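You operate a simulated robot arm through the tools that you are given. There is no shell and no other tool.

Carry out the task below with a simulated robot arm. There is one attempt and no reset: what you move stays moved.

JOB
Stack the finest sieve on the catch tray and the coarsest on top, clamp them and try the shaker.
Fine: switch it on till it shakes, then off again; the clamp stays on HOLD.

The check looks at the end state, three seconds after you hand in, the way a careful person would. Anything else that was tipped, shoved, dropped, spilled or broken makes it a failure.

ROBOT AND FRAMES
A 7-joint arm with a fingered hand, fixed in place. Base frame: the origin is on the floor under the middle of its stand, x ahead of it, y to its left, z up. Lengths are in m, angles in rad, forces in N, time in s.
It reaches about 1.023 m from its shoulder. Its first joint turns from -2.897 to 2.897 rad. Payload 4 kg.
The tool frame sits at the grasp point between the pads (the TCP): z along the fingers, y along the line on which they close. The tips reach 0.03 m beyond it. The gripper opens to 0.104 m; its body begins 0.035 m behind the TCP. The gripper is a hand of 4 fingers: y runs from the thumb to the fingers, the wrist lies at [-0.015, -0.113, -0.19] in the tool frame.
Orientation is that of the tool frame in the base frame, as a unit quaternion [w, x, y, z]. With the fingers straight down and the wrist toward the robot, the tool's x, y and z point along [0, 1, 0], [1, 0, 0] and [0, 0, -1] of the base frame.

CONTROLS
- The arm moves only by the tool play_rows. Its argument "increments" is a list of rows, each a list of 2 entries, a list of its own where there are three numbers: the shift along the tool's x, y, z in units of 30 mm (1.0 is 30 mm), then the turn, a rotation vector about the tool's x, y, z in units of 8 degrees (1.0 is 8 degrees). In form: [[[tx, ty, tz], [ax, ay, az]], ...]. A call has 1 to 20 rows; each row shifts and turns the commanded pose from where the row before left it, along the tool's axes as they then stand. A call with a number of a shift or a turn outside -1 to 1 is refused whole. Rows are played at 5 a second. More than 0.05 m and 0.15 rad between two rows, and nothing of the call is played. A pose out of reach is approached as far as the arm can. The call stops where the force on the tool passes 90 N (or 10 N more than at its start, if that is more) or the arm is blocked; 0.2 s more then pass. In this call time passes only in rows, and 0.2 s behind the last. It gives the time, the measured TCP pose, the force on the tool (base axes), the opening and the grip force at its end, in the units of the frame above (readings bear some noise), with the torque about the TCP (base axes, N m) and any sound that the robot's microphone picked up.
- Cameras (640 x 400 px; columns grow to the right, rows downward): "scene" is fixed at [0.4067, -0.509, 1.4791]; the picture's right is [0.94, -0.35, 0.00], its down [-0.23, -0.60, -0.77] and it looks along [0.27, 0.72, -0.64] (base axes); focal length 319 px, centre (320, 200). "wrist" rides on the gripper at [0.061, -0.092, -0.13] in the tool frame; the picture's right is [-0.81, 0.27, -0.52], its down [-0.53, -0.71, 0.46] and it looks along [-0.24, 0.64, 0.72] (tool axes); focal length 275 px, centre (320, 200). There is no depth. A picture from a camera that has moved, and an enlarged one, comes with that camera's place and axes in the base frame and with its lens. The place of the scene camera against the robot may be out by one fixed shift of up to 0.018 m in any direction.
- grab_frame(camera): a new picture of that camera. The clock stands still meanwhile.
- finger_targets(index, middle, ring, thumb_bend, thumb_turn): sets how far each is bent, from 0 (flat) to 1 (curled in); at 0.3 the hand is open as for a grip, at 0.7 the pads meet at the TCP. One left out holds its place. A second passes; each finger stops where it meets its share of the squeeze, and holds until it gets a number again. It is the only way to open and close the hand. It gives what a move gives, with no picture; readings hold the bend of each and the force on the fingers (four entries, about 0 where the hand has none), thumb and palm. thumb_turn goes from beside the hand (0) to across from the fingers (1), as for a grip.
- zoom(camera, box): a new picture of the part [left, top, right, bottom] of that camera's present view, enlarged. The clock stands still meanwhile.
- job_done(): hands the job in; it is judged then, once.

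Nothing tells you positions but the pictures and the camera data. Unless the task says otherwise, let go and move clear before handing in.

The tools are called after "Emit:" as a command line: name --argument value ..., lists and objects as JSON in quotes. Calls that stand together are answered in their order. play_rows: Moves the arm, as the interface text tells. Its arguments: {"type":"object","properties":{"increments":{"type":"array"}},"required":["increments"]} The other tools are called the same way: finger_targets (index, middle, ring, thumb_bend, thumb_turn) moves the fingers one by one; grab_frame (camera) takes a picture; zoom (camera, box) takes an enlarged picture of a part of a camera's view; job_done () hands the job in.

At the start:

```text
clock: 0.0
position: [0.5572, 0.2582, 1.0835]
tcp_rot: [-0.001, 0.707, 0.707, -0.001]
force: [1.0, -0.7, -0.2]
moment: [0.01, 0.0, 0.03]
grip_width: 0.1036
grip_force: 0.1
shape: jaw
bend: [0.3, 0.3, 0.3, 0.3, 0.98]
finger forces: [0.0, 0.0, 0.0, 0.0, 0.1, 0.0]
```

scene: 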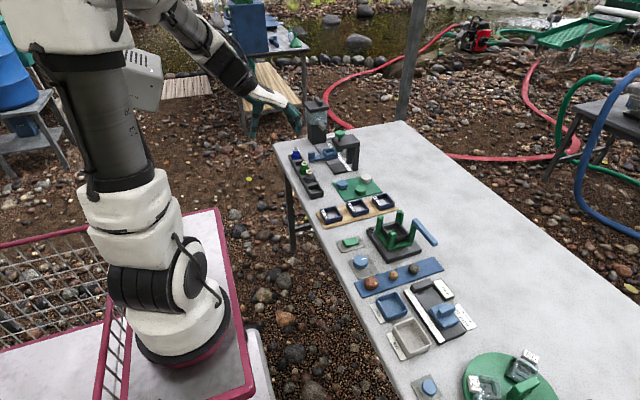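
wrist: 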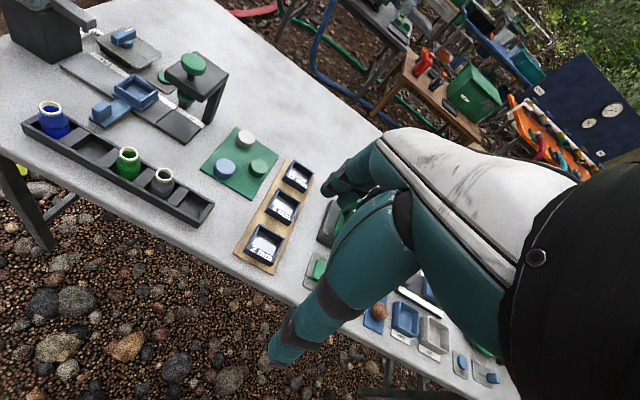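

I see a table with many small stations; the three sieves sit on a wooden board (labelled with mm sizes) and the shaker with green posts is next to it. I'll zoom in on the parts first.

Emit:
zoom --camera "scene" --box '[300, 170, 460, 270]'

Emit:
zoom --camera "scene" --box '[270, 100, 430, 200]'

Emit:
zoom --camera "wrist" --box '[200, 110, 360, 290]'

Emit:
zoom --camera "scene" --box '[340, 240, 560, 400]'

```text
4.00 times, centred on (380, 220) of scene
camera zoom: at [0.4067, -0.509, 1.4791], right [0.94, -0.35, 0.0], down [-0.23, -0.6, -0.77], along [0.27, 0.72, -0.64], focal length 1275 px, centre (80, 120)
```

zoom: 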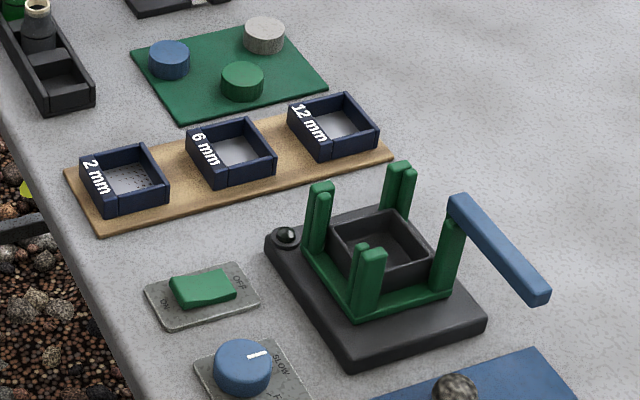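

```text
4.00 times, centred on (350, 150) of scene
camera zoom: at [0.4067, -0.509, 1.4791], right [0.94, -0.35, 0.0], down [-0.23, -0.6, -0.77], along [0.27, 0.72, -0.64], focal length 1275 px, centre (200, 400)
```

zoom: 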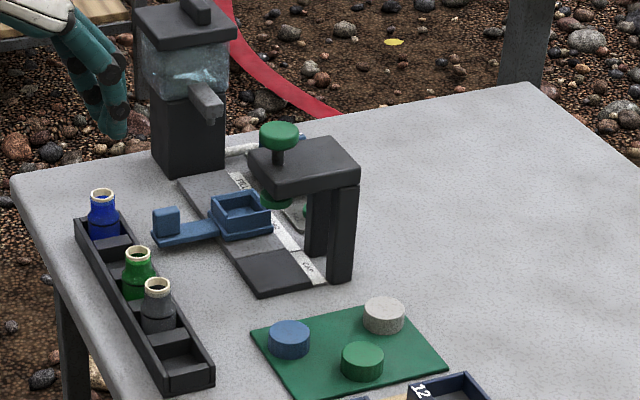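

```text
2.22 times, centred on (280, 200) of wrist
camera zoom: at [0.4659, 0.318, 1.2146], right [0.27, -0.81, 0.52], down [-0.71, -0.53, -0.46], along [0.64, -0.24, -0.72], focal length 612 px, centre (409, 200)
```

zoom: 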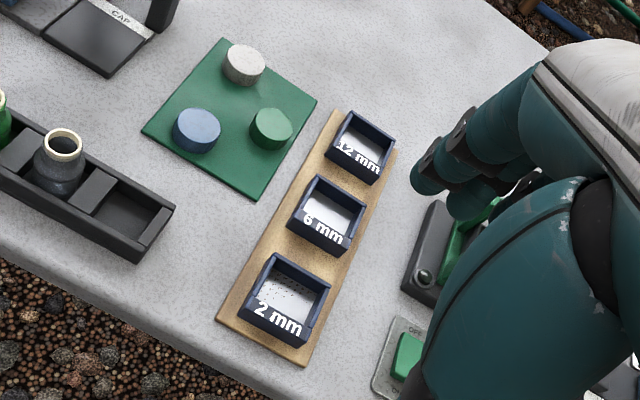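

```text
2.50 times, centred on (450, 320) of scene
camera zoom: at [0.4067, -0.509, 1.4791], right [0.94, -0.35, 0.0], down [-0.23, -0.6, -0.77], along [0.27, 0.72, -0.64], focal length 797 px, centre (-5, -100)
```

zoom: 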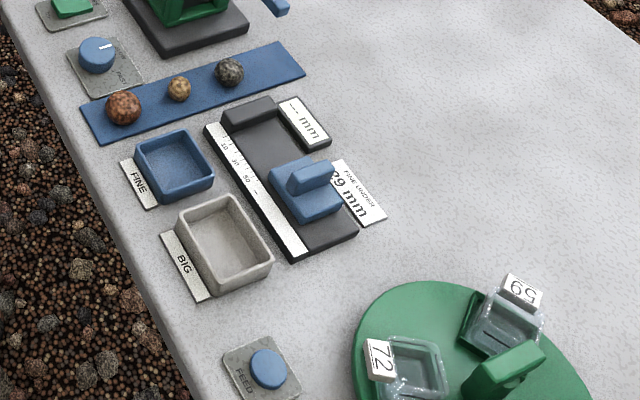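

I'll look more closely at the shaker, switch, knob and clamp.

Emit:
zoom --camera "scene" --box '[335, 230, 385, 280]'

Emit:
zoom --camera "scene" --box '[360, 205, 440, 265]'

Emit:
zoom --camera "scene" --box '[312, 185, 402, 235]'

Emit:
zoom --camera "scene" --box '[360, 180, 440, 230]'

```text
8.00 times, centred on (360, 255) of scene
camera zoom: at [0.4067, -0.509, 1.4791], right [0.94, -0.35, 0.0], down [-0.23, -0.6, -0.77], along [0.27, 0.72, -0.64], focal length 2550 px, centre (0, -240)
```

zoom: 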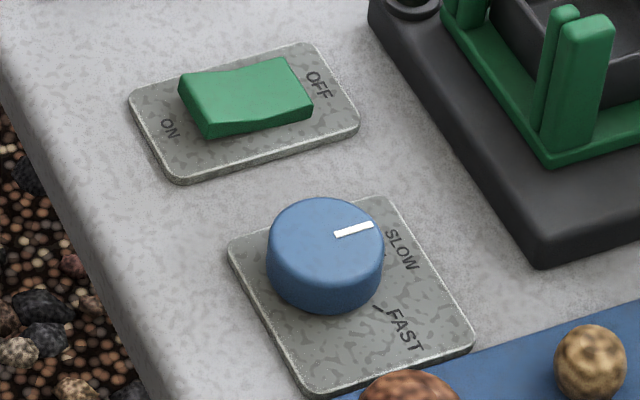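

```text
6.67 times, centred on (400, 235) of scene
camera zoom: at [0.4067, -0.509, 1.4791], right [0.94, -0.35, 0.0], down [-0.23, -0.6, -0.77], along [0.27, 0.72, -0.64], focal length 2125 px, centre (-213, -33)
```

zoom: 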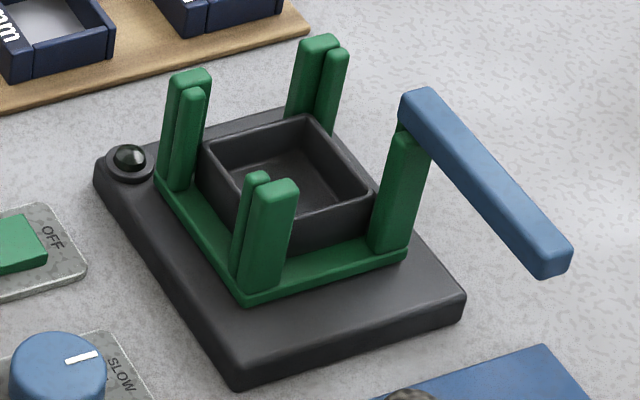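

```text
7.11 times, centred on (357, 210) of scene
camera zoom: at [0.4067, -0.509, 1.4791], right [0.94, -0.35, 0.0], down [-0.23, -0.6, -0.77], along [0.27, 0.72, -0.64], focal length 2267 px, centre (57, 129)
```

zoom: 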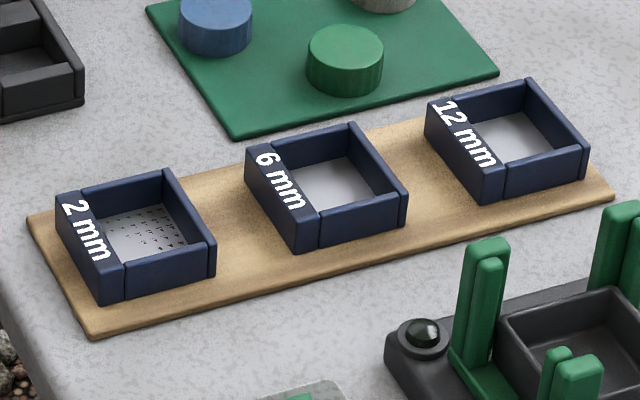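

```text
8.00 times, centred on (400, 205) of scene
camera zoom: at [0.4067, -0.509, 1.4791], right [0.94, -0.35, 0.0], down [-0.23, -0.6, -0.77], along [0.27, 0.72, -0.64], focal length 2550 px, centre (-320, 160)
```

zoom: 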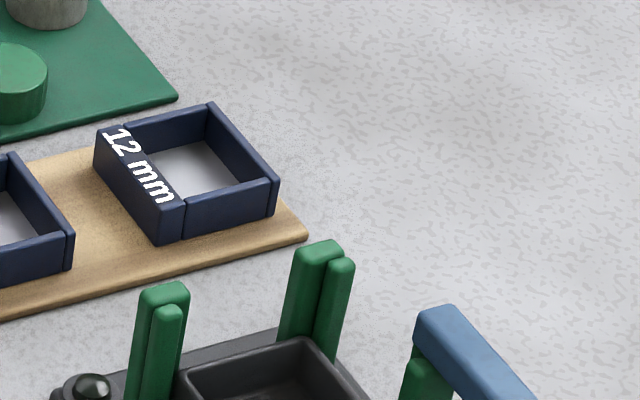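

The sieves (2, 6, 12 mm) stand in a row along x at about y=0.24, the shaker with a catch tray between four posts is near (0.88, 0.07), and a blue clamp bar is swung out on one post. I'll move the hand up and to the side for a closer wrist view of the shaker.

Emit:
play_rows --increments '[[[-1, 0.45, 0.45], [0, 0, 0]], [[-1, 0.45, 0.45], [0, 0, 0]], [[-1, 0.45, 0.45], [0, 0, 0]], [[-1, 0.45, 0.45], [0, 0, 0]], [[-1, 0.45, 0.45], [0, 0, 0]], [[-1, 0.45, 0.45], [0, 0, 0]], [[-1, 0.45, 0.45], [0, 0, 0]], [[-1, 0.45, 0.45], [0, 0, 0]]]'

Emit:
grab_frame --camera "wrist"

```text
clock: 1.8
position: [0.6644, 0.0176, 0.9767]
tcp_rot: [-0.001, 0.708, 0.707, 0.0]
force: [0.3, -0.2, 0.2]
moment: [0.02, 0.01, 0.0]
grip_width: 0.1038
grip_force: 0.1
shape: jaw
bend: [0.3, 0.3, 0.3, 0.3, 0.98]
finger forces: [0.1, 0.0, 0.1, 0.0, 0.0, 0.0]
```

```text
taken
camera wrist: at [0.5743, 0.0773, 1.107], right [0.27, -0.81, 0.52], down [-0.71, -0.53, -0.46], along [0.64, -0.24, -0.73], focal length 275 px, centre (320, 200)
```

wrist: 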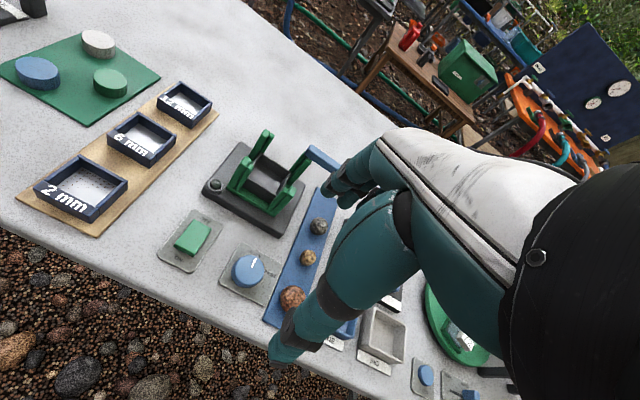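

Emit:
zoom --camera "wrist" --box '[180, 110, 350, 280]'

Emit:
zoom --camera "wrist" --box '[10, 70, 230, 240]'

Emit:
grab_frame --camera "scene"

```text
2.35 times, centred on (265, 195) of wrist
camera zoom: at [0.5743, 0.0773, 1.107], right [0.27, -0.81, 0.52], down [-0.71, -0.53, -0.46], along [0.64, -0.24, -0.73], focal length 648 px, centre (449, 212)
```

zoom: 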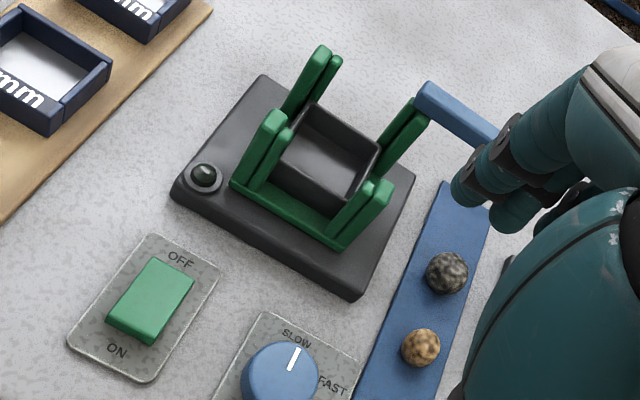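

```text
2.35 times, centred on (120, 155) of wrist
camera zoom: at [0.5743, 0.0773, 1.107], right [0.27, -0.81, 0.52], down [-0.71, -0.53, -0.46], along [0.64, -0.24, -0.73], focal length 648 px, centre (791, 306)
```

zoom: 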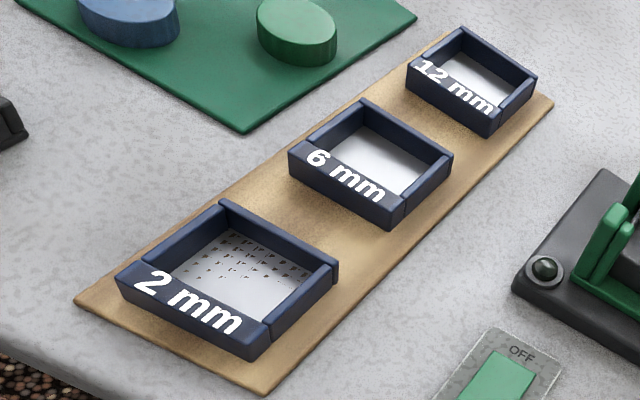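

```text
taken
```

scene: 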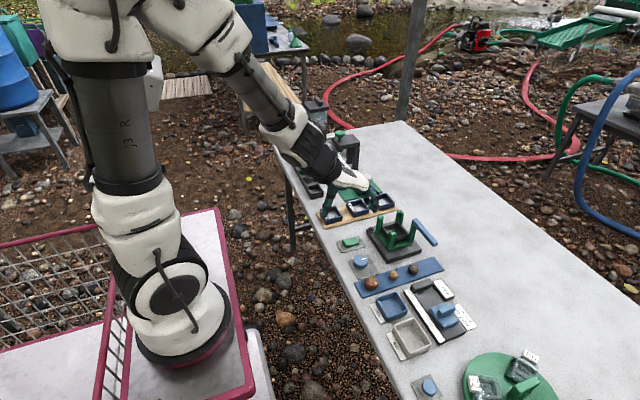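

Emit:
zoom --camera "scene" --box '[280, 120, 400, 220]'

Emit:
zoom --camera "wrist" --box '[260, 120, 460, 380]'

```text
4.00 times, centred on (340, 170) of scene
camera zoom: at [0.4067, -0.509, 1.4791], right [0.94, -0.35, 0.0], down [-0.23, -0.6, -0.77], along [0.27, 0.72, -0.64], focal length 1275 px, centre (240, 320)
```

zoom: 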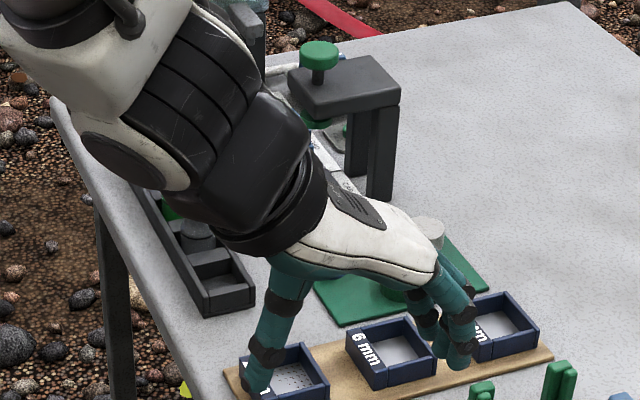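

```text
1.54 times, centred on (360, 250) of wrist
camera zoom: at [0.5743, 0.0773, 1.107], right [0.27, -0.81, 0.52], down [-0.71, -0.53, -0.46], along [0.64, -0.24, -0.73], focal length 424 px, centre (258, 123)
```

zoom: 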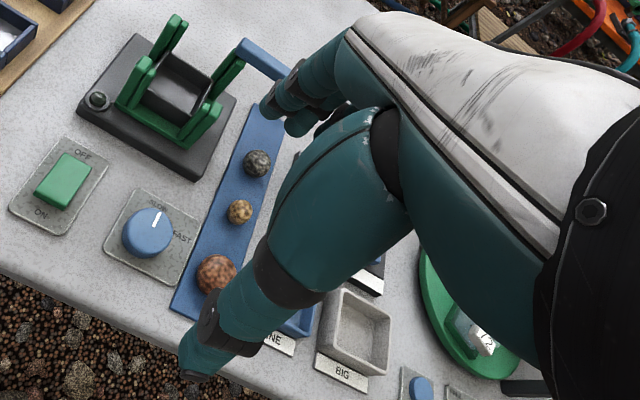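

Emit:
zoom --camera "wrist" --box '[195, 120, 345, 230]'

Emit:
zoom --camera "wrist" --box '[20, 140, 140, 230]'

Emit:
zoom --camera "wrist" --box '[100, 75, 220, 165]'

Emit:
zoom --camera "wrist" --box '[150, 200, 290, 300]'

```text
3.64 times, centred on (270, 175) of wrist
camera zoom: at [0.5743, 0.0773, 1.107], right [0.27, -0.81, 0.52], down [-0.71, -0.53, -0.46], along [0.64, -0.24, -0.73], focal length 1001 px, centre (502, 291)
```

zoom: 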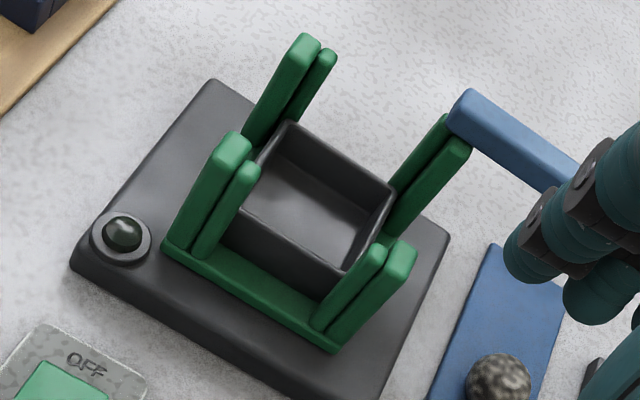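

```text
4.44 times, centred on (80, 185) of wrist
camera zoom: at [0.5743, 0.0773, 1.107], right [0.27, -0.81, 0.52], down [-0.71, -0.53, -0.46], along [0.64, -0.24, -0.73], focal length 1224 px, centre (1387, 267)
```

zoom: 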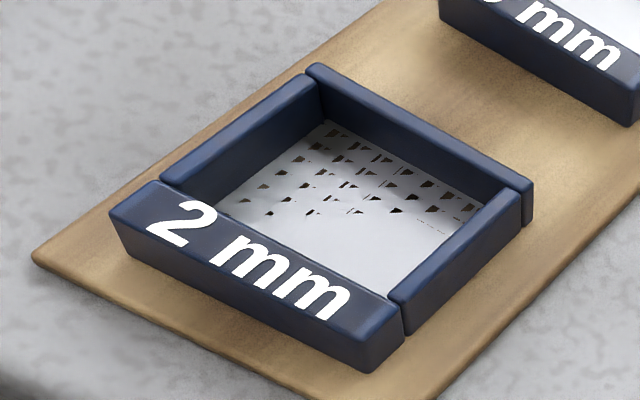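

```text
4.44 times, centred on (160, 120) of wrist
camera zoom: at [0.5743, 0.0773, 1.107], right [0.27, -0.81, 0.52], down [-0.71, -0.53, -0.46], along [0.64, -0.24, -0.73], focal length 1224 px, centre (1031, 556)
```

zoom: 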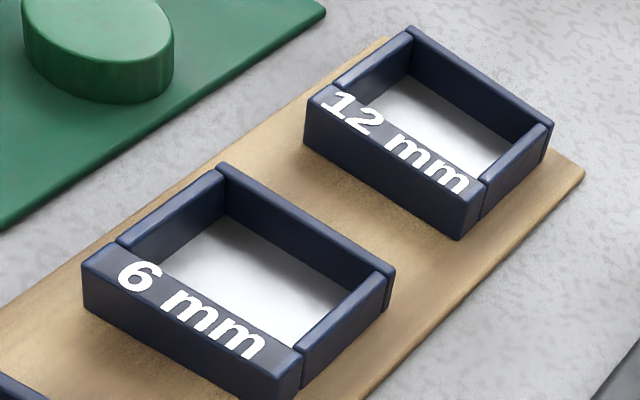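

```text
4.00 times, centred on (220, 250) of wrist
camera zoom: at [0.5743, 0.0773, 1.107], right [0.27, -0.81, 0.52], down [-0.71, -0.53, -0.46], along [0.64, -0.24, -0.73], focal length 1101 px, centre (720, 0)
```

zoom: 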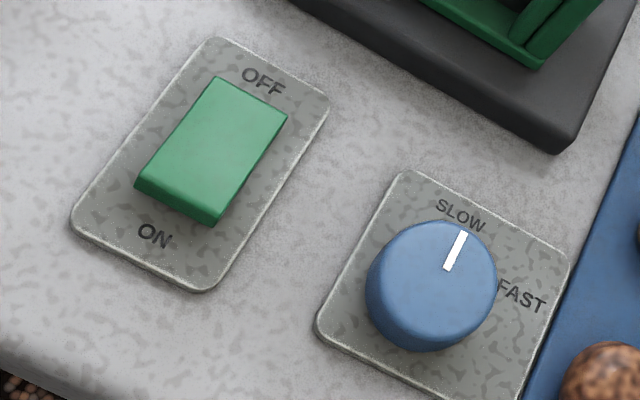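

The 2 mm sieve is roughly 60×60×23 mm at about (0.72, 0.23); the rocker switch's OFF end is away from the robot, ON end near. I'll move lower and back for a second, flatter view to triangulate heights.

Emit:
play_rows --increments '[[[-0.567, -0.533, 0.808], [0, 0, 0]], [[-0.567, -0.533, 0.808], [0, 0, 0]], [[-0.567, -0.533, 0.808], [0, 0, 0]], [[-0.567, -0.533, 0.808], [0, 0, 0]], [[0, 0, 0], [0, 0, 0]]]'

Emit:
grab_frame --camera "wrist"

Emit:
zoom --camera "wrist" --box '[190, 20, 350, 120]'

Emit:
zoom --camera "wrist" --box '[10, 20, 130, 110]'

```text
clock: 3.0
position: [0.6836, -0.0289, 0.9019]
tcp_rot: [-0.001, 0.707, 0.707, 0.0]
force: [0.6, 0.0, -0.5]
moment: [-0.03, -0.01, 0.01]
grip_width: 0.1039
grip_force: 0.1
shape: jaw
bend: [0.3, 0.3, 0.3, 0.3, 0.98]
finger forces: [0.0, 0.0, 0.1, 0.0, 0.1, 0.0]
out of reach, approached as far as the arm can: row 1, 2, 3, 4
```

```text
taken
camera wrist: at [0.5924, 0.0306, 1.0324], right [0.28, -0.81, 0.52], down [-0.71, -0.53, -0.45], along [0.64, -0.24, -0.73], focal length 275 px, centre (320, 200)
```

wrist: 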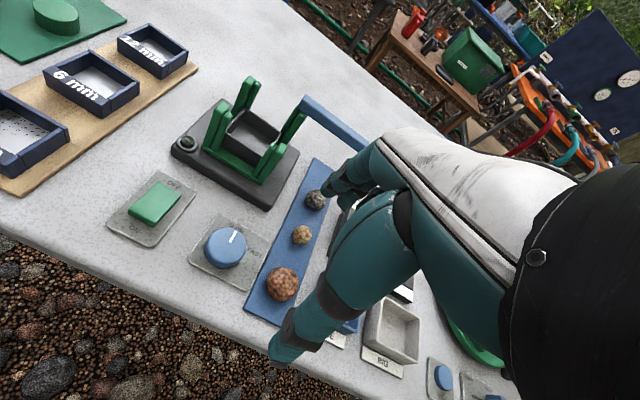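

```text
4.00 times, centred on (270, 70) of wrist
camera zoom: at [0.5924, 0.0306, 1.0324], right [0.28, -0.81, 0.52], down [-0.71, -0.53, -0.45], along [0.64, -0.24, -0.73], focal length 1101 px, centre (520, 720)
```

zoom: 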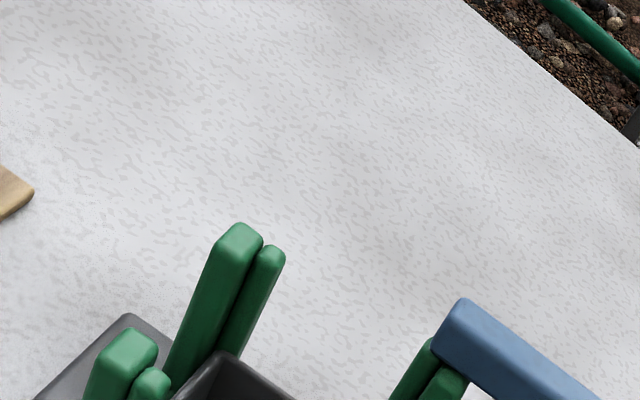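

```text
4.44 times, centred on (70, 65) of wrist
camera zoom: at [0.5924, 0.0306, 1.0324], right [0.28, -0.81, 0.52], down [-0.71, -0.53, -0.45], along [0.64, -0.24, -0.73], focal length 1224 px, centre (1431, 800)
```

zoom: 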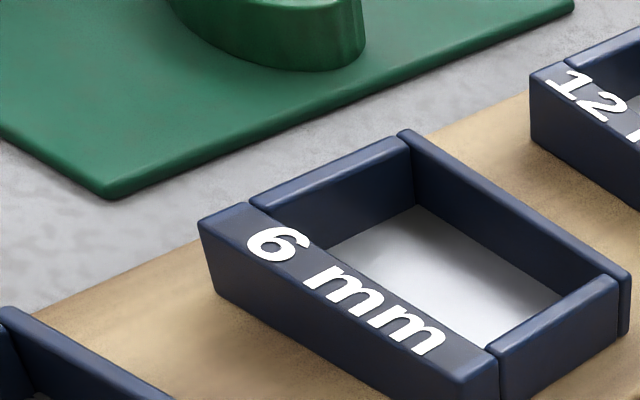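

Emit:
zoom --camera "wrist" --box '[165, 70, 345, 215]'

Emit:
zoom --camera "wrist" --box '[0, 15, 200, 175]'

```text
2.76 times, centred on (255, 142) of wrist
camera zoom: at [0.5924, 0.0306, 1.0324], right [0.28, -0.81, 0.52], down [-0.71, -0.53, -0.45], along [0.64, -0.24, -0.73], focal length 759 px, centre (499, 359)
```

zoom: 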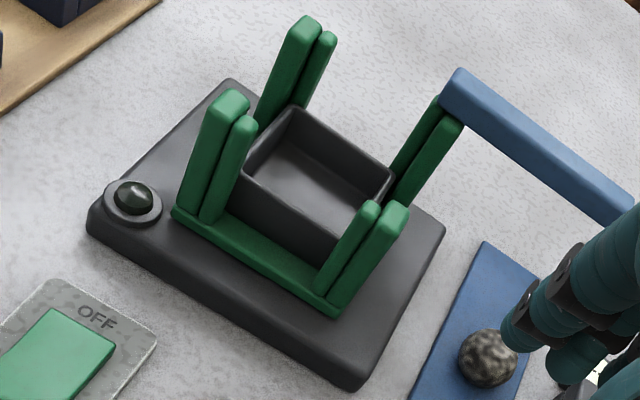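

```text
2.50 times, centred on (100, 95) of wrist
camera zoom: at [0.5924, 0.0306, 1.0324], right [0.28, -0.81, 0.52], down [-0.71, -0.53, -0.45], along [0.64, -0.24, -0.73], focal length 688 px, centre (870, 462)
```

zoom: 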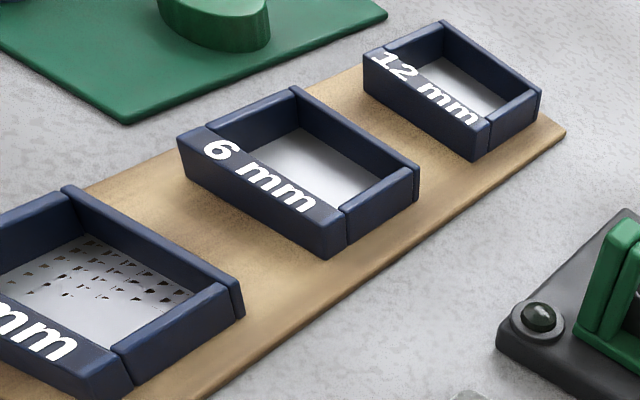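

Triangulation puts sieve tops at z≈0.745, post tops ≈0.805 and the clamp bar's top ≈0.836; I need a flatter view to tell how many sieves fit under the clamp. I'll test a small move first, then tilt the hand up.

Emit:
play_rows --increments '[[[0, 0.5, 0], [-0.5, 0, 0]]]'

```text
clock: 3.4
position: [0.6972, -0.0291, 0.901]
tcp_rot: [0.024, 0.707, 0.706, 0.025]
force: [0.3, -0.2, 1.2]
moment: [-0.02, 0.01, -0.01]
grip_width: 0.1037
grip_force: 0.0
shape: jaw
bend: [0.3, 0.3, 0.3, 0.3, 0.98]
finger forces: [0.0, 0.0, 0.0, 0.1, 0.0, 0.0]
```

Emit:
play_rows --increments '[[[-0.2, 0.35, 0.43], [-0.9, 0, 0]], [[-0.2, 0.3, 0.47], [-0.9, 0, 0]], [[-0.2, 0.24, 0.5], [-0.9, 0, 0]], [[-0.2, 0.17, 0.53], [-0.9, 0, 0]], [[-0.2, 0.1, 0.54], [-0.9, 0, 0]]]'

Emit:
grab_frame --camera "wrist"

```text
clock: 4.6
position: [0.7715, -0.0301, 0.8948]
tcp_rot: [0.201, 0.685, 0.67, 0.203]
force: [0.9, -0.4, -0.2]
moment: [0.01, 0.0, 0.03]
grip_width: 0.104
grip_force: 0.1
shape: jaw
bend: [0.3, 0.3, 0.3, 0.3, 0.97]
finger forces: [0.0, 0.0, 0.0, 0.0, 0.0, 0.0]
out of reach, approached as far as the arm can: row 1, 2, 4, 5
```

```text
taken
camera wrist: at [0.6258, 0.0324, 0.9549], right [-0.07, -0.81, 0.58], down [-0.36, -0.52, -0.78], along [0.93, -0.26, -0.26], focal length 275 px, centre (320, 200)
```

wrist: 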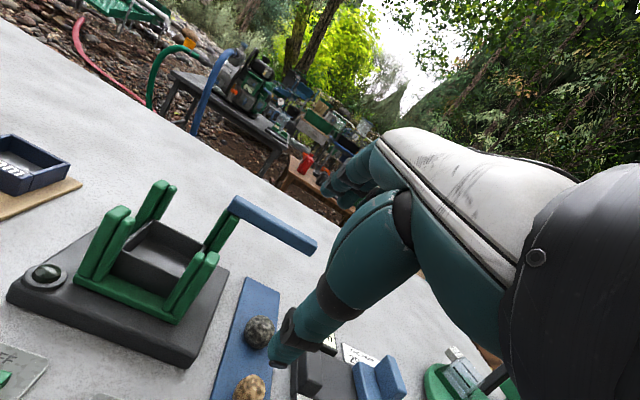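

Emit:
zoom --camera "wrist" --box '[0, 160, 330, 380]'

Emit:
zoom --camera "wrist" --box '[70, 165, 250, 330]'

```text
1.82 times, centred on (165, 270) of wrist
camera zoom: at [0.6258, 0.0324, 0.9549], right [-0.07, -0.81, 0.58], down [-0.36, -0.52, -0.78], along [0.93, -0.26, -0.26], focal length 500 px, centre (602, 73)
```

zoom: 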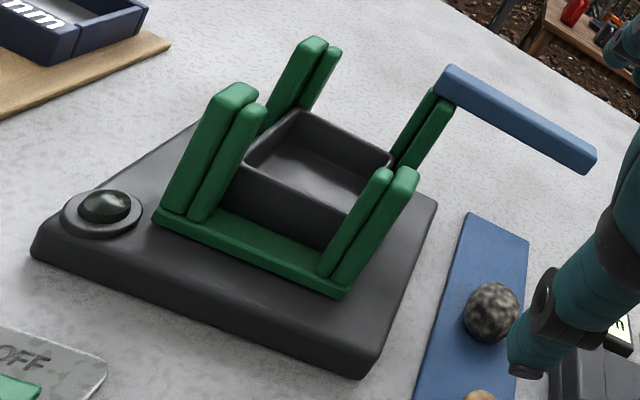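

```text
2.42 times, centred on (160, 248) of wrist
camera zoom: at [0.6258, 0.0324, 0.9549], right [-0.07, -0.81, 0.58], down [-0.36, -0.52, -0.78], along [0.93, -0.26, -0.26], focal length 667 px, centre (708, 85)
```

zoom: 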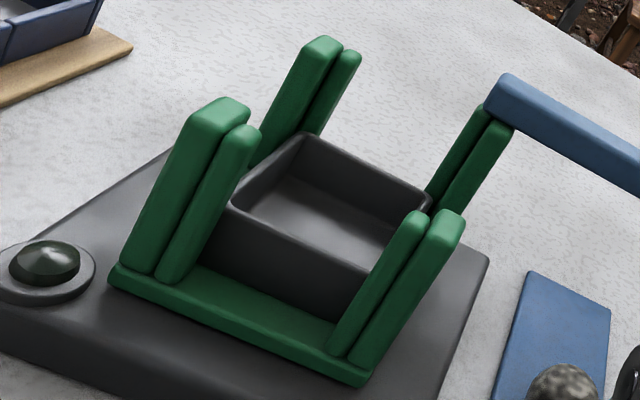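

Emit:
zoom --camera "wrist" --box '[190, 180, 330, 270]'

Emit:
zoom --camera "wrist" --box '[100, 175, 220, 265]'

Emit:
zoom --camera "wrist" --box '[70, 240, 230, 340]'

Emit:
zoom --camera "scene" --box '[385, 190, 445, 240]'

```text
4.44 times, centred on (260, 225) of wrist
camera zoom: at [0.6258, 0.0324, 0.9549], right [-0.07, -0.81, 0.58], down [-0.36, -0.52, -0.78], along [0.93, -0.26, -0.26], focal length 1224 px, centre (587, 89)
```

zoom: 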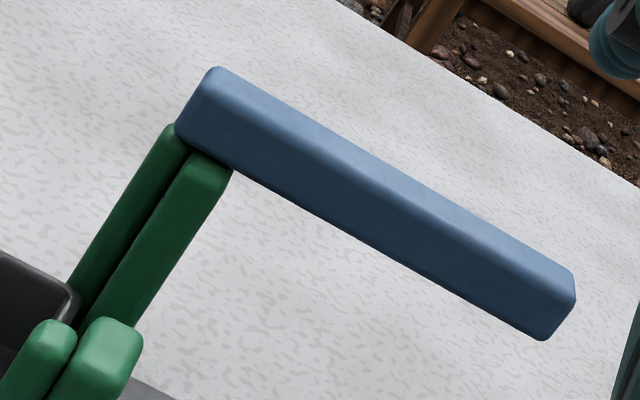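

```text
4.44 times, centred on (160, 220) of wrist
camera zoom: at [0.6258, 0.0324, 0.9549], right [-0.07, -0.81, 0.58], down [-0.36, -0.52, -0.78], along [0.93, -0.26, -0.26], focal length 1224 px, centre (1031, 111)
```

zoom: 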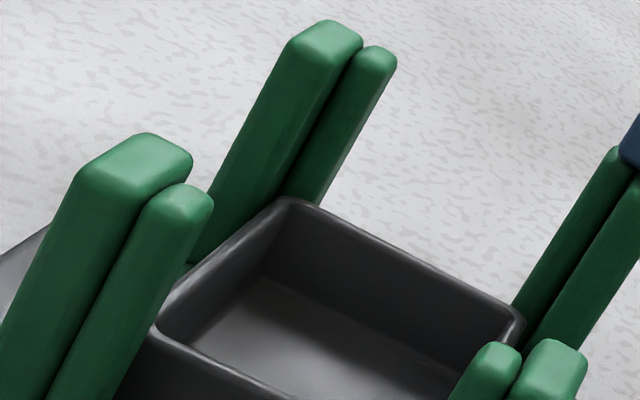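

```text
4.00 times, centred on (150, 290) of wrist
camera zoom: at [0.6258, 0.0324, 0.9549], right [-0.07, -0.81, 0.58], down [-0.36, -0.52, -0.78], along [0.93, -0.26, -0.26], focal length 1101 px, centre (1000, -160)
```

zoom: 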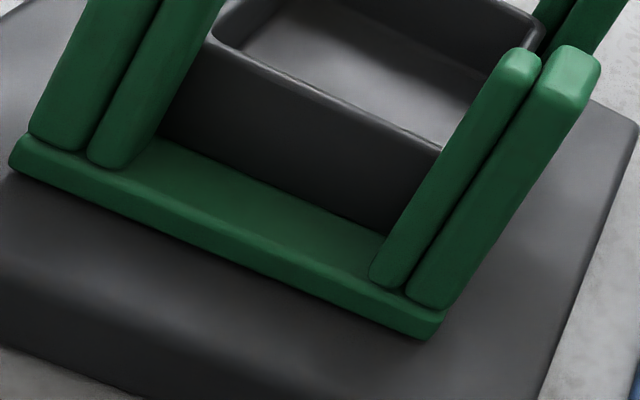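

```text
8.00 times, centred on (415, 215) of scene
camera zoom: at [0.4067, -0.509, 1.4791], right [0.94, -0.35, 0.0], down [-0.23, -0.6, -0.77], along [0.27, 0.72, -0.64], focal length 2550 px, centre (-440, 80)
```

zoom: 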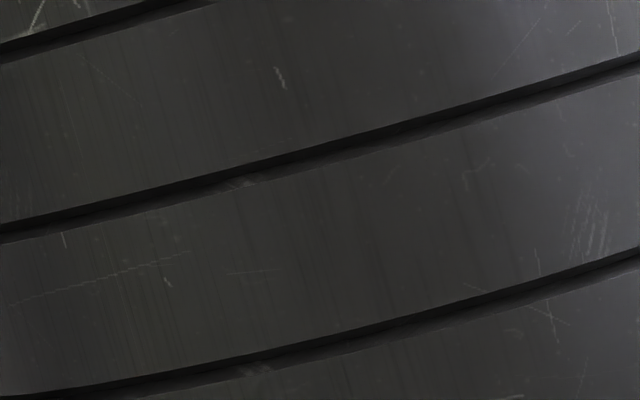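

The clamp's underside is at z≈0.82; tray rim ≈0.775, each sieve ≈23 mm high, so exactly two sieves (2 mm then 12 mm) fit under it, matching the wording. Next I'll bring the hand upright above the 2 mm sieve and study the finger geometry.

Emit:
play_rows --increments '[[[0.3, 0, -0.5], [0, 0, 0]], [[0.863, -0.04, -0.3], [0.83, 0, 0]], [[0.863, -0.06, -0.24], [0.83, 0, 0]], [[0.863, -0.1, -0.22], [0.83, 0, 0]], [[0.863, -0.13, -0.2], [0.83, 0, 0]], [[0.863, -0.16, -0.18], [0.83, 0, 0]], [[0.863, -0.167, -0.18], [0, 0, 0]], [[0.863, -0.167, -0.18], [0, 0, 0]], [[0.863, -0.167, -0.18], [0, 0, 0]], [[0.863, -0.167, -0.1], [0, 0, 0]], [[0.4, 0, 0], [0, 0, 0]]]'

Emit:
grab_frame --camera "wrist"

Emit:
zoom --camera "scene" --box '[250, 90, 410, 230]'

```text
clock: 7.0
position: [0.7258, 0.2281, 0.9554]
tcp_rot: [-0.004, 0.714, 0.701, 0.003]
force: [0.3, 0.4, -1.0]
moment: [0.02, 0.0, -0.01]
grip_width: 0.1036
grip_force: 0.1
shape: jaw
bend: [0.3, 0.3, 0.3, 0.3, 0.97]
finger forces: [0.1, 0.1, 0.0, 0.1, 0.0, 0.0]
out of reach, approached as far as the arm can: row 1
```

```text
taken
camera wrist: at [0.6363, 0.2871, 1.0863], right [0.26, -0.82, 0.51], down [-0.72, -0.52, -0.46], along [0.64, -0.25, -0.73], focal length 275 px, centre (320, 200)
```

wrist: 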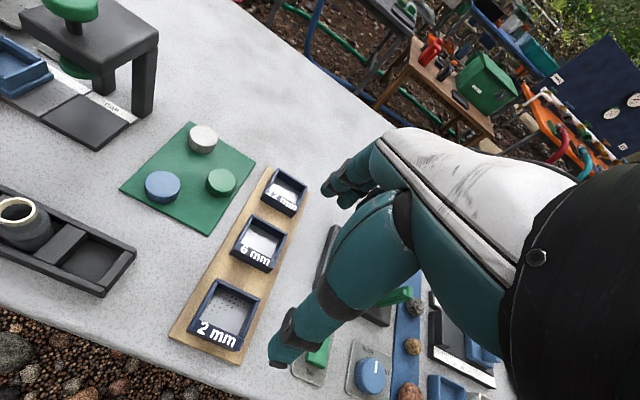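

```text
2.86 times, centred on (330, 160) of scene
camera zoom: at [0.4067, -0.509, 1.4791], right [0.94, -0.35, 0.0], down [-0.23, -0.6, -0.77], along [0.27, 0.72, -0.64], focal length 911 px, centre (291, 314)
```

zoom: 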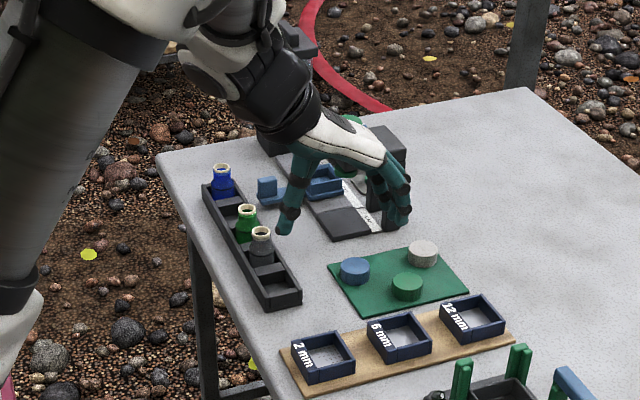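

Emit:
zoom --camera "scene" --box '[310, 115, 370, 180]'

Emit:
zoom --camera "wrist" --box '[250, 120, 450, 380]'

```text
6.15 times, centred on (340, 148) of scene
camera zoom: at [0.4067, -0.509, 1.4791], right [0.94, -0.35, 0.0], down [-0.23, -0.6, -0.77], along [0.27, 0.72, -0.64], focal length 1962 px, centre (197, 523)
```

zoom: 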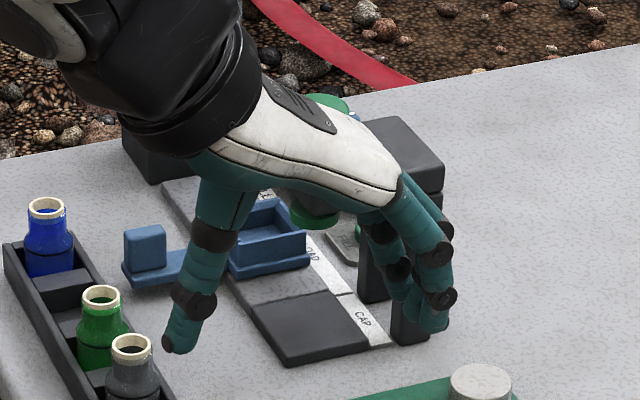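

```text
1.54 times, centred on (350, 250) of wrist
camera zoom: at [0.6363, 0.2871, 1.0863], right [0.26, -0.82, 0.51], down [-0.72, -0.52, -0.46], along [0.64, -0.25, -0.73], focal length 424 px, centre (274, 123)
```

zoom: 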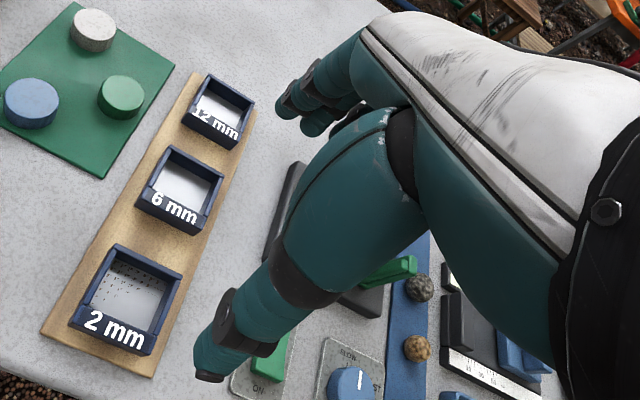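

I'll test the fingers in free space to learn which is which and where their tips are.

Emit:
finger_targets --index 0.0

Emit:
zoom --camera "scene" --box '[310, 115, 370, 180]'

Emit:
zoom --camera "wrist" --box '[290, 120, 410, 230]'

```text
clock: 8.0
position: [0.7251, 0.2274, 0.956]
tcp_rot: [-0.004, 0.713, 0.701, 0.002]
force: [-0.2, 0.4, 0.9]
moment: [0.01, 0.0, -0.02]
grip_width: 0.1431
grip_force: 0.0
shape: fingers
bend: [0.0, 0.3, 0.3, 0.3, 0.97]
finger forces: [0.1, 0.1, 0.0, 0.0, 0.0, 0.0]
```

```text
6.15 times, centred on (340, 148) of scene
camera zoom: at [0.4067, -0.509, 1.4791], right [0.94, -0.35, 0.0], down [-0.23, -0.6, -0.77], along [0.27, 0.72, -0.64], focal length 1962 px, centre (197, 523)
```

zoom: 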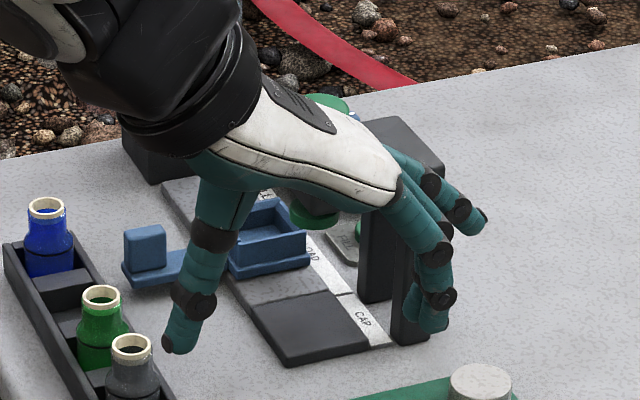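

```text
3.64 times, centred on (350, 175) of wrist
camera zoom: at [0.6362, 0.287, 1.0863], right [0.26, -0.82, 0.51], down [-0.72, -0.52, -0.46], along [0.64, -0.25, -0.73], focal length 1001 px, centre (211, 291)
```

zoom: 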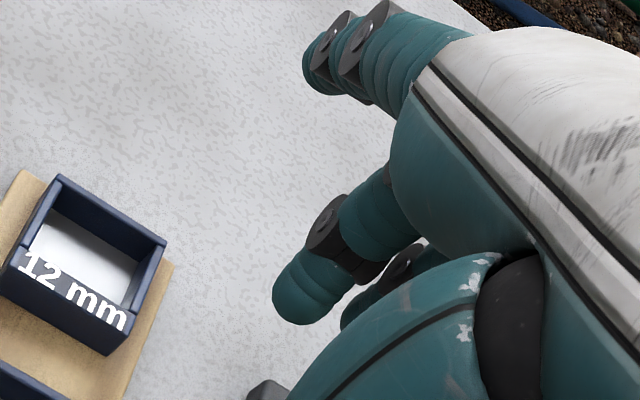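

Index is on the +y side and a flat finger swings up and away; index and middle appear to straddle the thumb line, so I'll grip with index+middle+thumb and keep the ring finger flat. The 2 mm sieve is centred at about (0.716, 0.230).

Emit:
finger_targets --index 0.42 --middle 0.42 --ring 0.0 --thumb_bend 0.42 --thumb_turn 1.0

Emit:
zoom --camera "scene" --box '[310, 115, 370, 180]'

Emit:
zoom --camera "wrist" --box '[250, 120, 450, 380]'

```text
clock: 9.0
position: [0.7255, 0.2273, 0.9545]
tcp_rot: [-0.004, 0.714, 0.701, 0.003]
force: [-0.6, -0.4, 0.1]
moment: [-0.03, 0.01, 0.0]
grip_width: 0.0733
grip_force: 0.1
shape: fingers
bend: [0.42, 0.42, 0.0, 0.42, 0.99]
finger forces: [0.0, 0.0, 0.0, 0.0, 0.1, 0.0]
```

```text
6.15 times, centred on (340, 148) of scene
camera zoom: at [0.4067, -0.509, 1.4791], right [0.94, -0.35, 0.0], down [-0.23, -0.6, -0.77], along [0.27, 0.72, -0.64], focal length 1962 px, centre (197, 523)
```

zoom: 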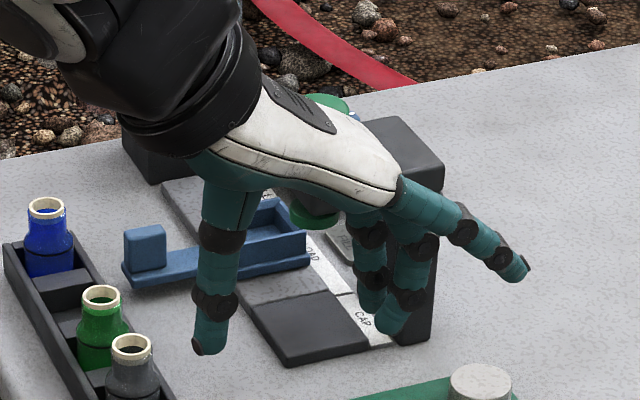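

```text
1.54 times, centred on (350, 250) of wrist
camera zoom: at [0.6362, 0.287, 1.0863], right [0.26, -0.82, 0.51], down [-0.72, -0.52, -0.46], along [0.64, -0.25, -0.73], focal length 424 px, centre (274, 123)
```

zoom: 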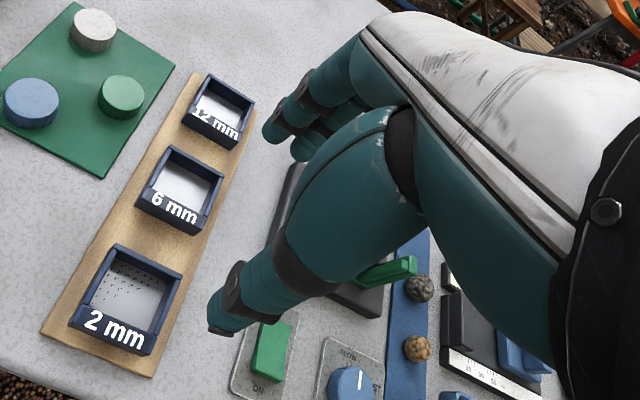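

Emit:
play_rows --increments '[[[0.12, -0.33, 0.4], [0, -0.07, -0.12]], [[0, 0, 0.95], [0, 0, 0]], [[0, 0, 0.95], [0, 0, 0]], [[0, 0, 0.95], [0, 0, 0]], [[0, 0, 0.95], [0, 0, 0]], [[0, 0, 0.6], [0, 0, 0]]]'

Emit:
grab_frame --camera "wrist"

Emit:
zoom --camera "scene" --box '[290, 150, 400, 230]'

```text
clock: 10.4
position: [0.7175, 0.2314, 0.8119]
tcp_rot: [0.001, 0.707, 0.707, 0.0]
force: [-0.4, -0.1, 0.9]
moment: [-0.02, 0.02, 0.01]
grip_width: 0.073
grip_force: 0.1
shape: fingers
bend: [0.42, 0.42, 0.0, 0.42, 0.99]
finger forces: [0.0, 0.1, 0.0, 0.0, 0.1, 0.0]
```

```text
taken
camera wrist: at [0.6258, 0.2901, 0.9418], right [0.27, -0.81, 0.52], down [-0.71, -0.53, -0.45], along [0.64, -0.24, -0.72], focal length 275 px, centre (320, 200)
```

wrist: 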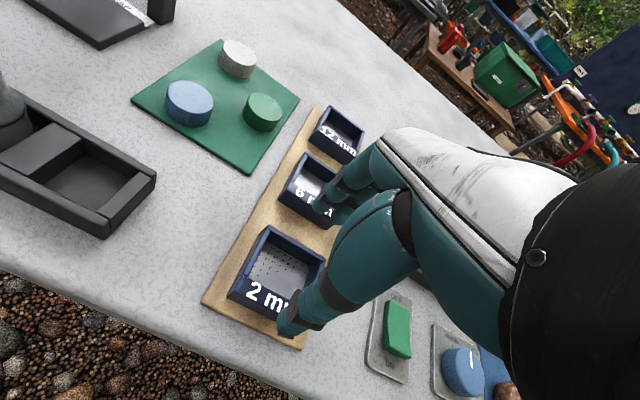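

```text
5.00 times, centred on (345, 190) of scene
camera zoom: at [0.4067, -0.509, 1.4791], right [0.94, -0.35, 0.0], down [-0.23, -0.6, -0.77], along [0.27, 0.72, -0.64], focal length 1594 px, centre (195, 250)
```

zoom: 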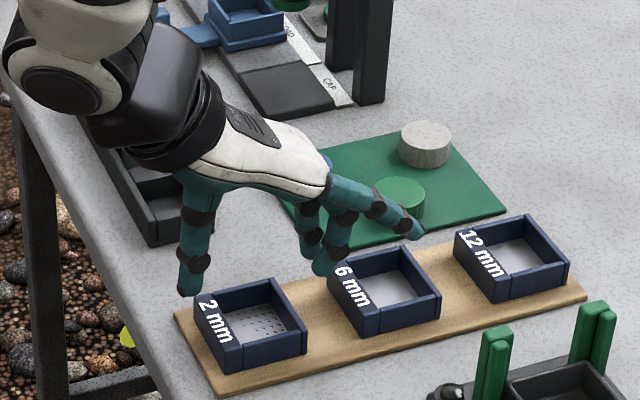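

Emit:
play_rows --increments '[[[0, -0.07, 0.45], [0, 0, 0]], [[0, 0, 0.45], [0, 0, 0]], [[0, 0, 0.3], [0, 0, 0]]]'

Emit:
zoom --camera "wrist" --box '[200, 150, 400, 370]'

Emit:
zoom --camera "scene" --box '[310, 180, 370, 230]'

```text
clock: 11.2
position: [0.715, 0.2303, 0.7758]
tcp_rot: [0.0, 0.708, 0.706, -0.001]
force: [0.6, -1.1, -0.2]
moment: [0.0, -0.03, 0.01]
grip_width: 0.0732
grip_force: 0.0
shape: fingers
bend: [0.42, 0.42, 0.0, 0.42, 0.99]
finger forces: [0.0, 0.0, 0.0, 0.0, 0.0, 0.0]
```

```text
1.82 times, centred on (300, 260) of wrist
camera zoom: at [0.6236, 0.2907, 0.9062], right [0.27, -0.81, 0.52], down [-0.71, -0.53, -0.45], along [0.64, -0.24, -0.73], focal length 500 px, centre (356, 91)
```

zoom: 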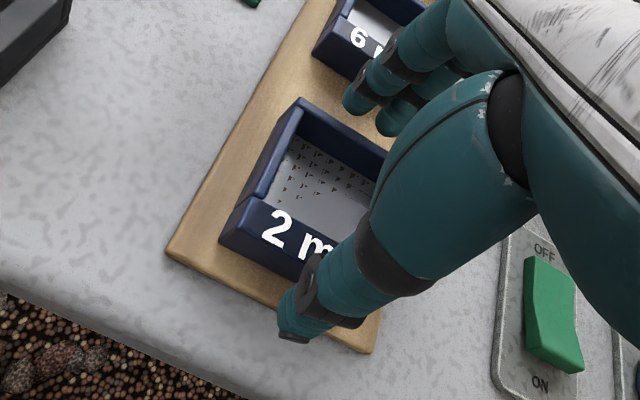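

```text
8.00 times, centred on (340, 205) of scene
camera zoom: at [0.4067, -0.509, 1.4791], right [0.94, -0.35, 0.0], down [-0.23, -0.6, -0.77], along [0.27, 0.72, -0.64], focal length 2550 px, centre (160, 160)
```

zoom: 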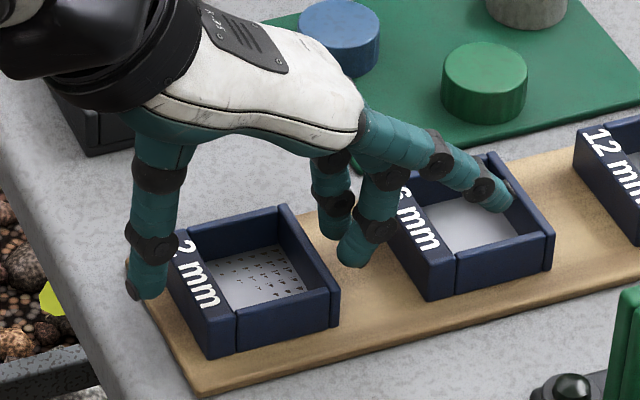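

Emit:
play_rows --increments '[[[0, 0, 0.22], [0, 0, 0]], [[0, 0, 0.22], [0, 0, 0]]]'

Emit:
zoom --camera "scene" --box '[310, 180, 370, 230]'

Emit:
zoom --camera "wrist" --box '[240, 170, 380, 340]'

```text
clock: 11.8
position: [0.7145, 0.2316, 0.7626]
tcp_rot: [0.0, 0.708, 0.706, -0.001]
force: [0.2, -0.3, 0.6]
moment: [-0.02, -0.01, 0.0]
grip_width: 0.0732
grip_force: 0.1
shape: fingers
bend: [0.42, 0.42, 0.0, 0.42, 0.99]
finger forces: [0.0, 0.0, 0.0, 0.1, 0.0, 0.1]
```

```text
8.00 times, centred on (340, 205) of scene
camera zoom: at [0.4067, -0.509, 1.4791], right [0.94, -0.35, 0.0], down [-0.23, -0.6, -0.77], along [0.27, 0.72, -0.64], focal length 2550 px, centre (160, 160)
```

zoom: 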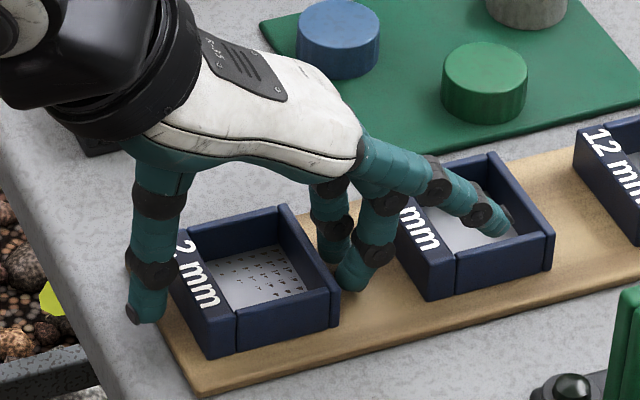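

```text
2.35 times, centred on (310, 255) of wrist
camera zoom: at [0.6235, 0.2904, 0.8929], right [0.27, -0.81, 0.52], down [-0.71, -0.53, -0.45], along [0.64, -0.25, -0.73], focal length 648 px, centre (344, 71)
```

zoom: 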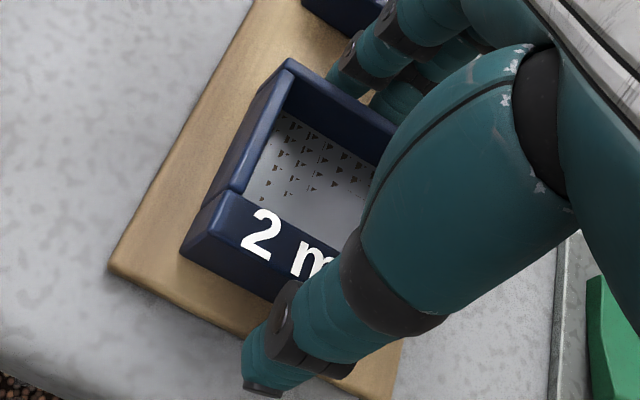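

The thumb is in front of the label face and index/middle are in the gap behind the 2 mm sieve. I'll close on it.

Emit:
finger_targets --index 0.7 --middle 0.7 --thumb_bend 0.7

Emit:
zoom --camera "scene" --box '[310, 180, 370, 230]'

Emit:
zoom --camera "wrist" --box '[240, 170, 380, 340]'

```text
clock: 12.8
position: [0.7146, 0.2305, 0.7633]
tcp_rot: [-0.001, 0.708, 0.706, -0.001]
force: [1.1, -0.3, 2.4]
moment: [-0.02, -0.12, 0.04]
grip_width: 0.0555
grip_force: 18.8
shape: fingers
bend: [0.54, 0.56, 0.0, 0.48, 1.0]
finger forces: [9.4, 10.0, 0.0, 0.0, 18.0, 0.0]
```

```text
8.00 times, centred on (340, 205) of scene
camera zoom: at [0.4067, -0.509, 1.4791], right [0.94, -0.35, 0.0], down [-0.23, -0.6, -0.77], along [0.27, 0.72, -0.64], focal length 2550 px, centre (160, 160)
```

zoom: 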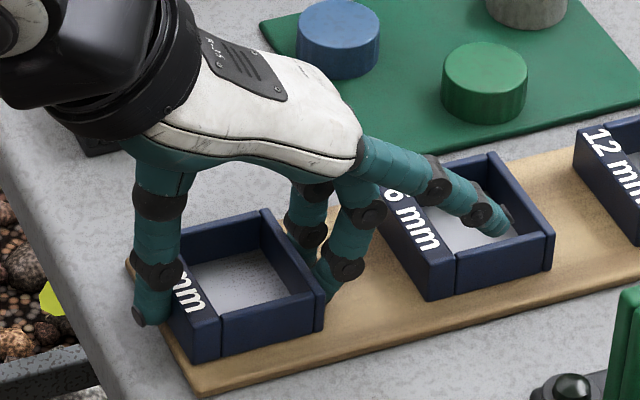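

```text
2.35 times, centred on (310, 255) of wrist
camera zoom: at [0.6234, 0.2904, 0.893], right [0.27, -0.81, 0.52], down [-0.71, -0.53, -0.45], along [0.64, -0.24, -0.73], focal length 648 px, centre (344, 71)
```

zoom: 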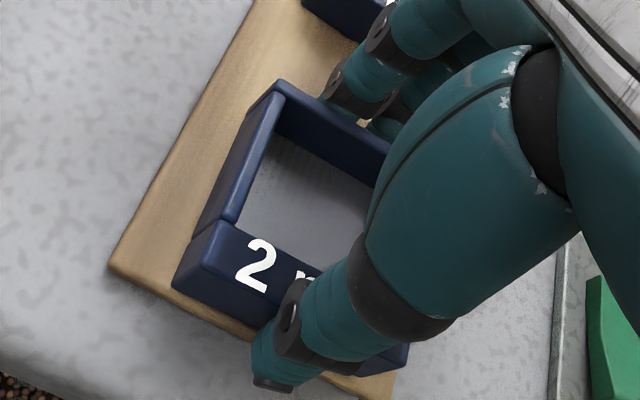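

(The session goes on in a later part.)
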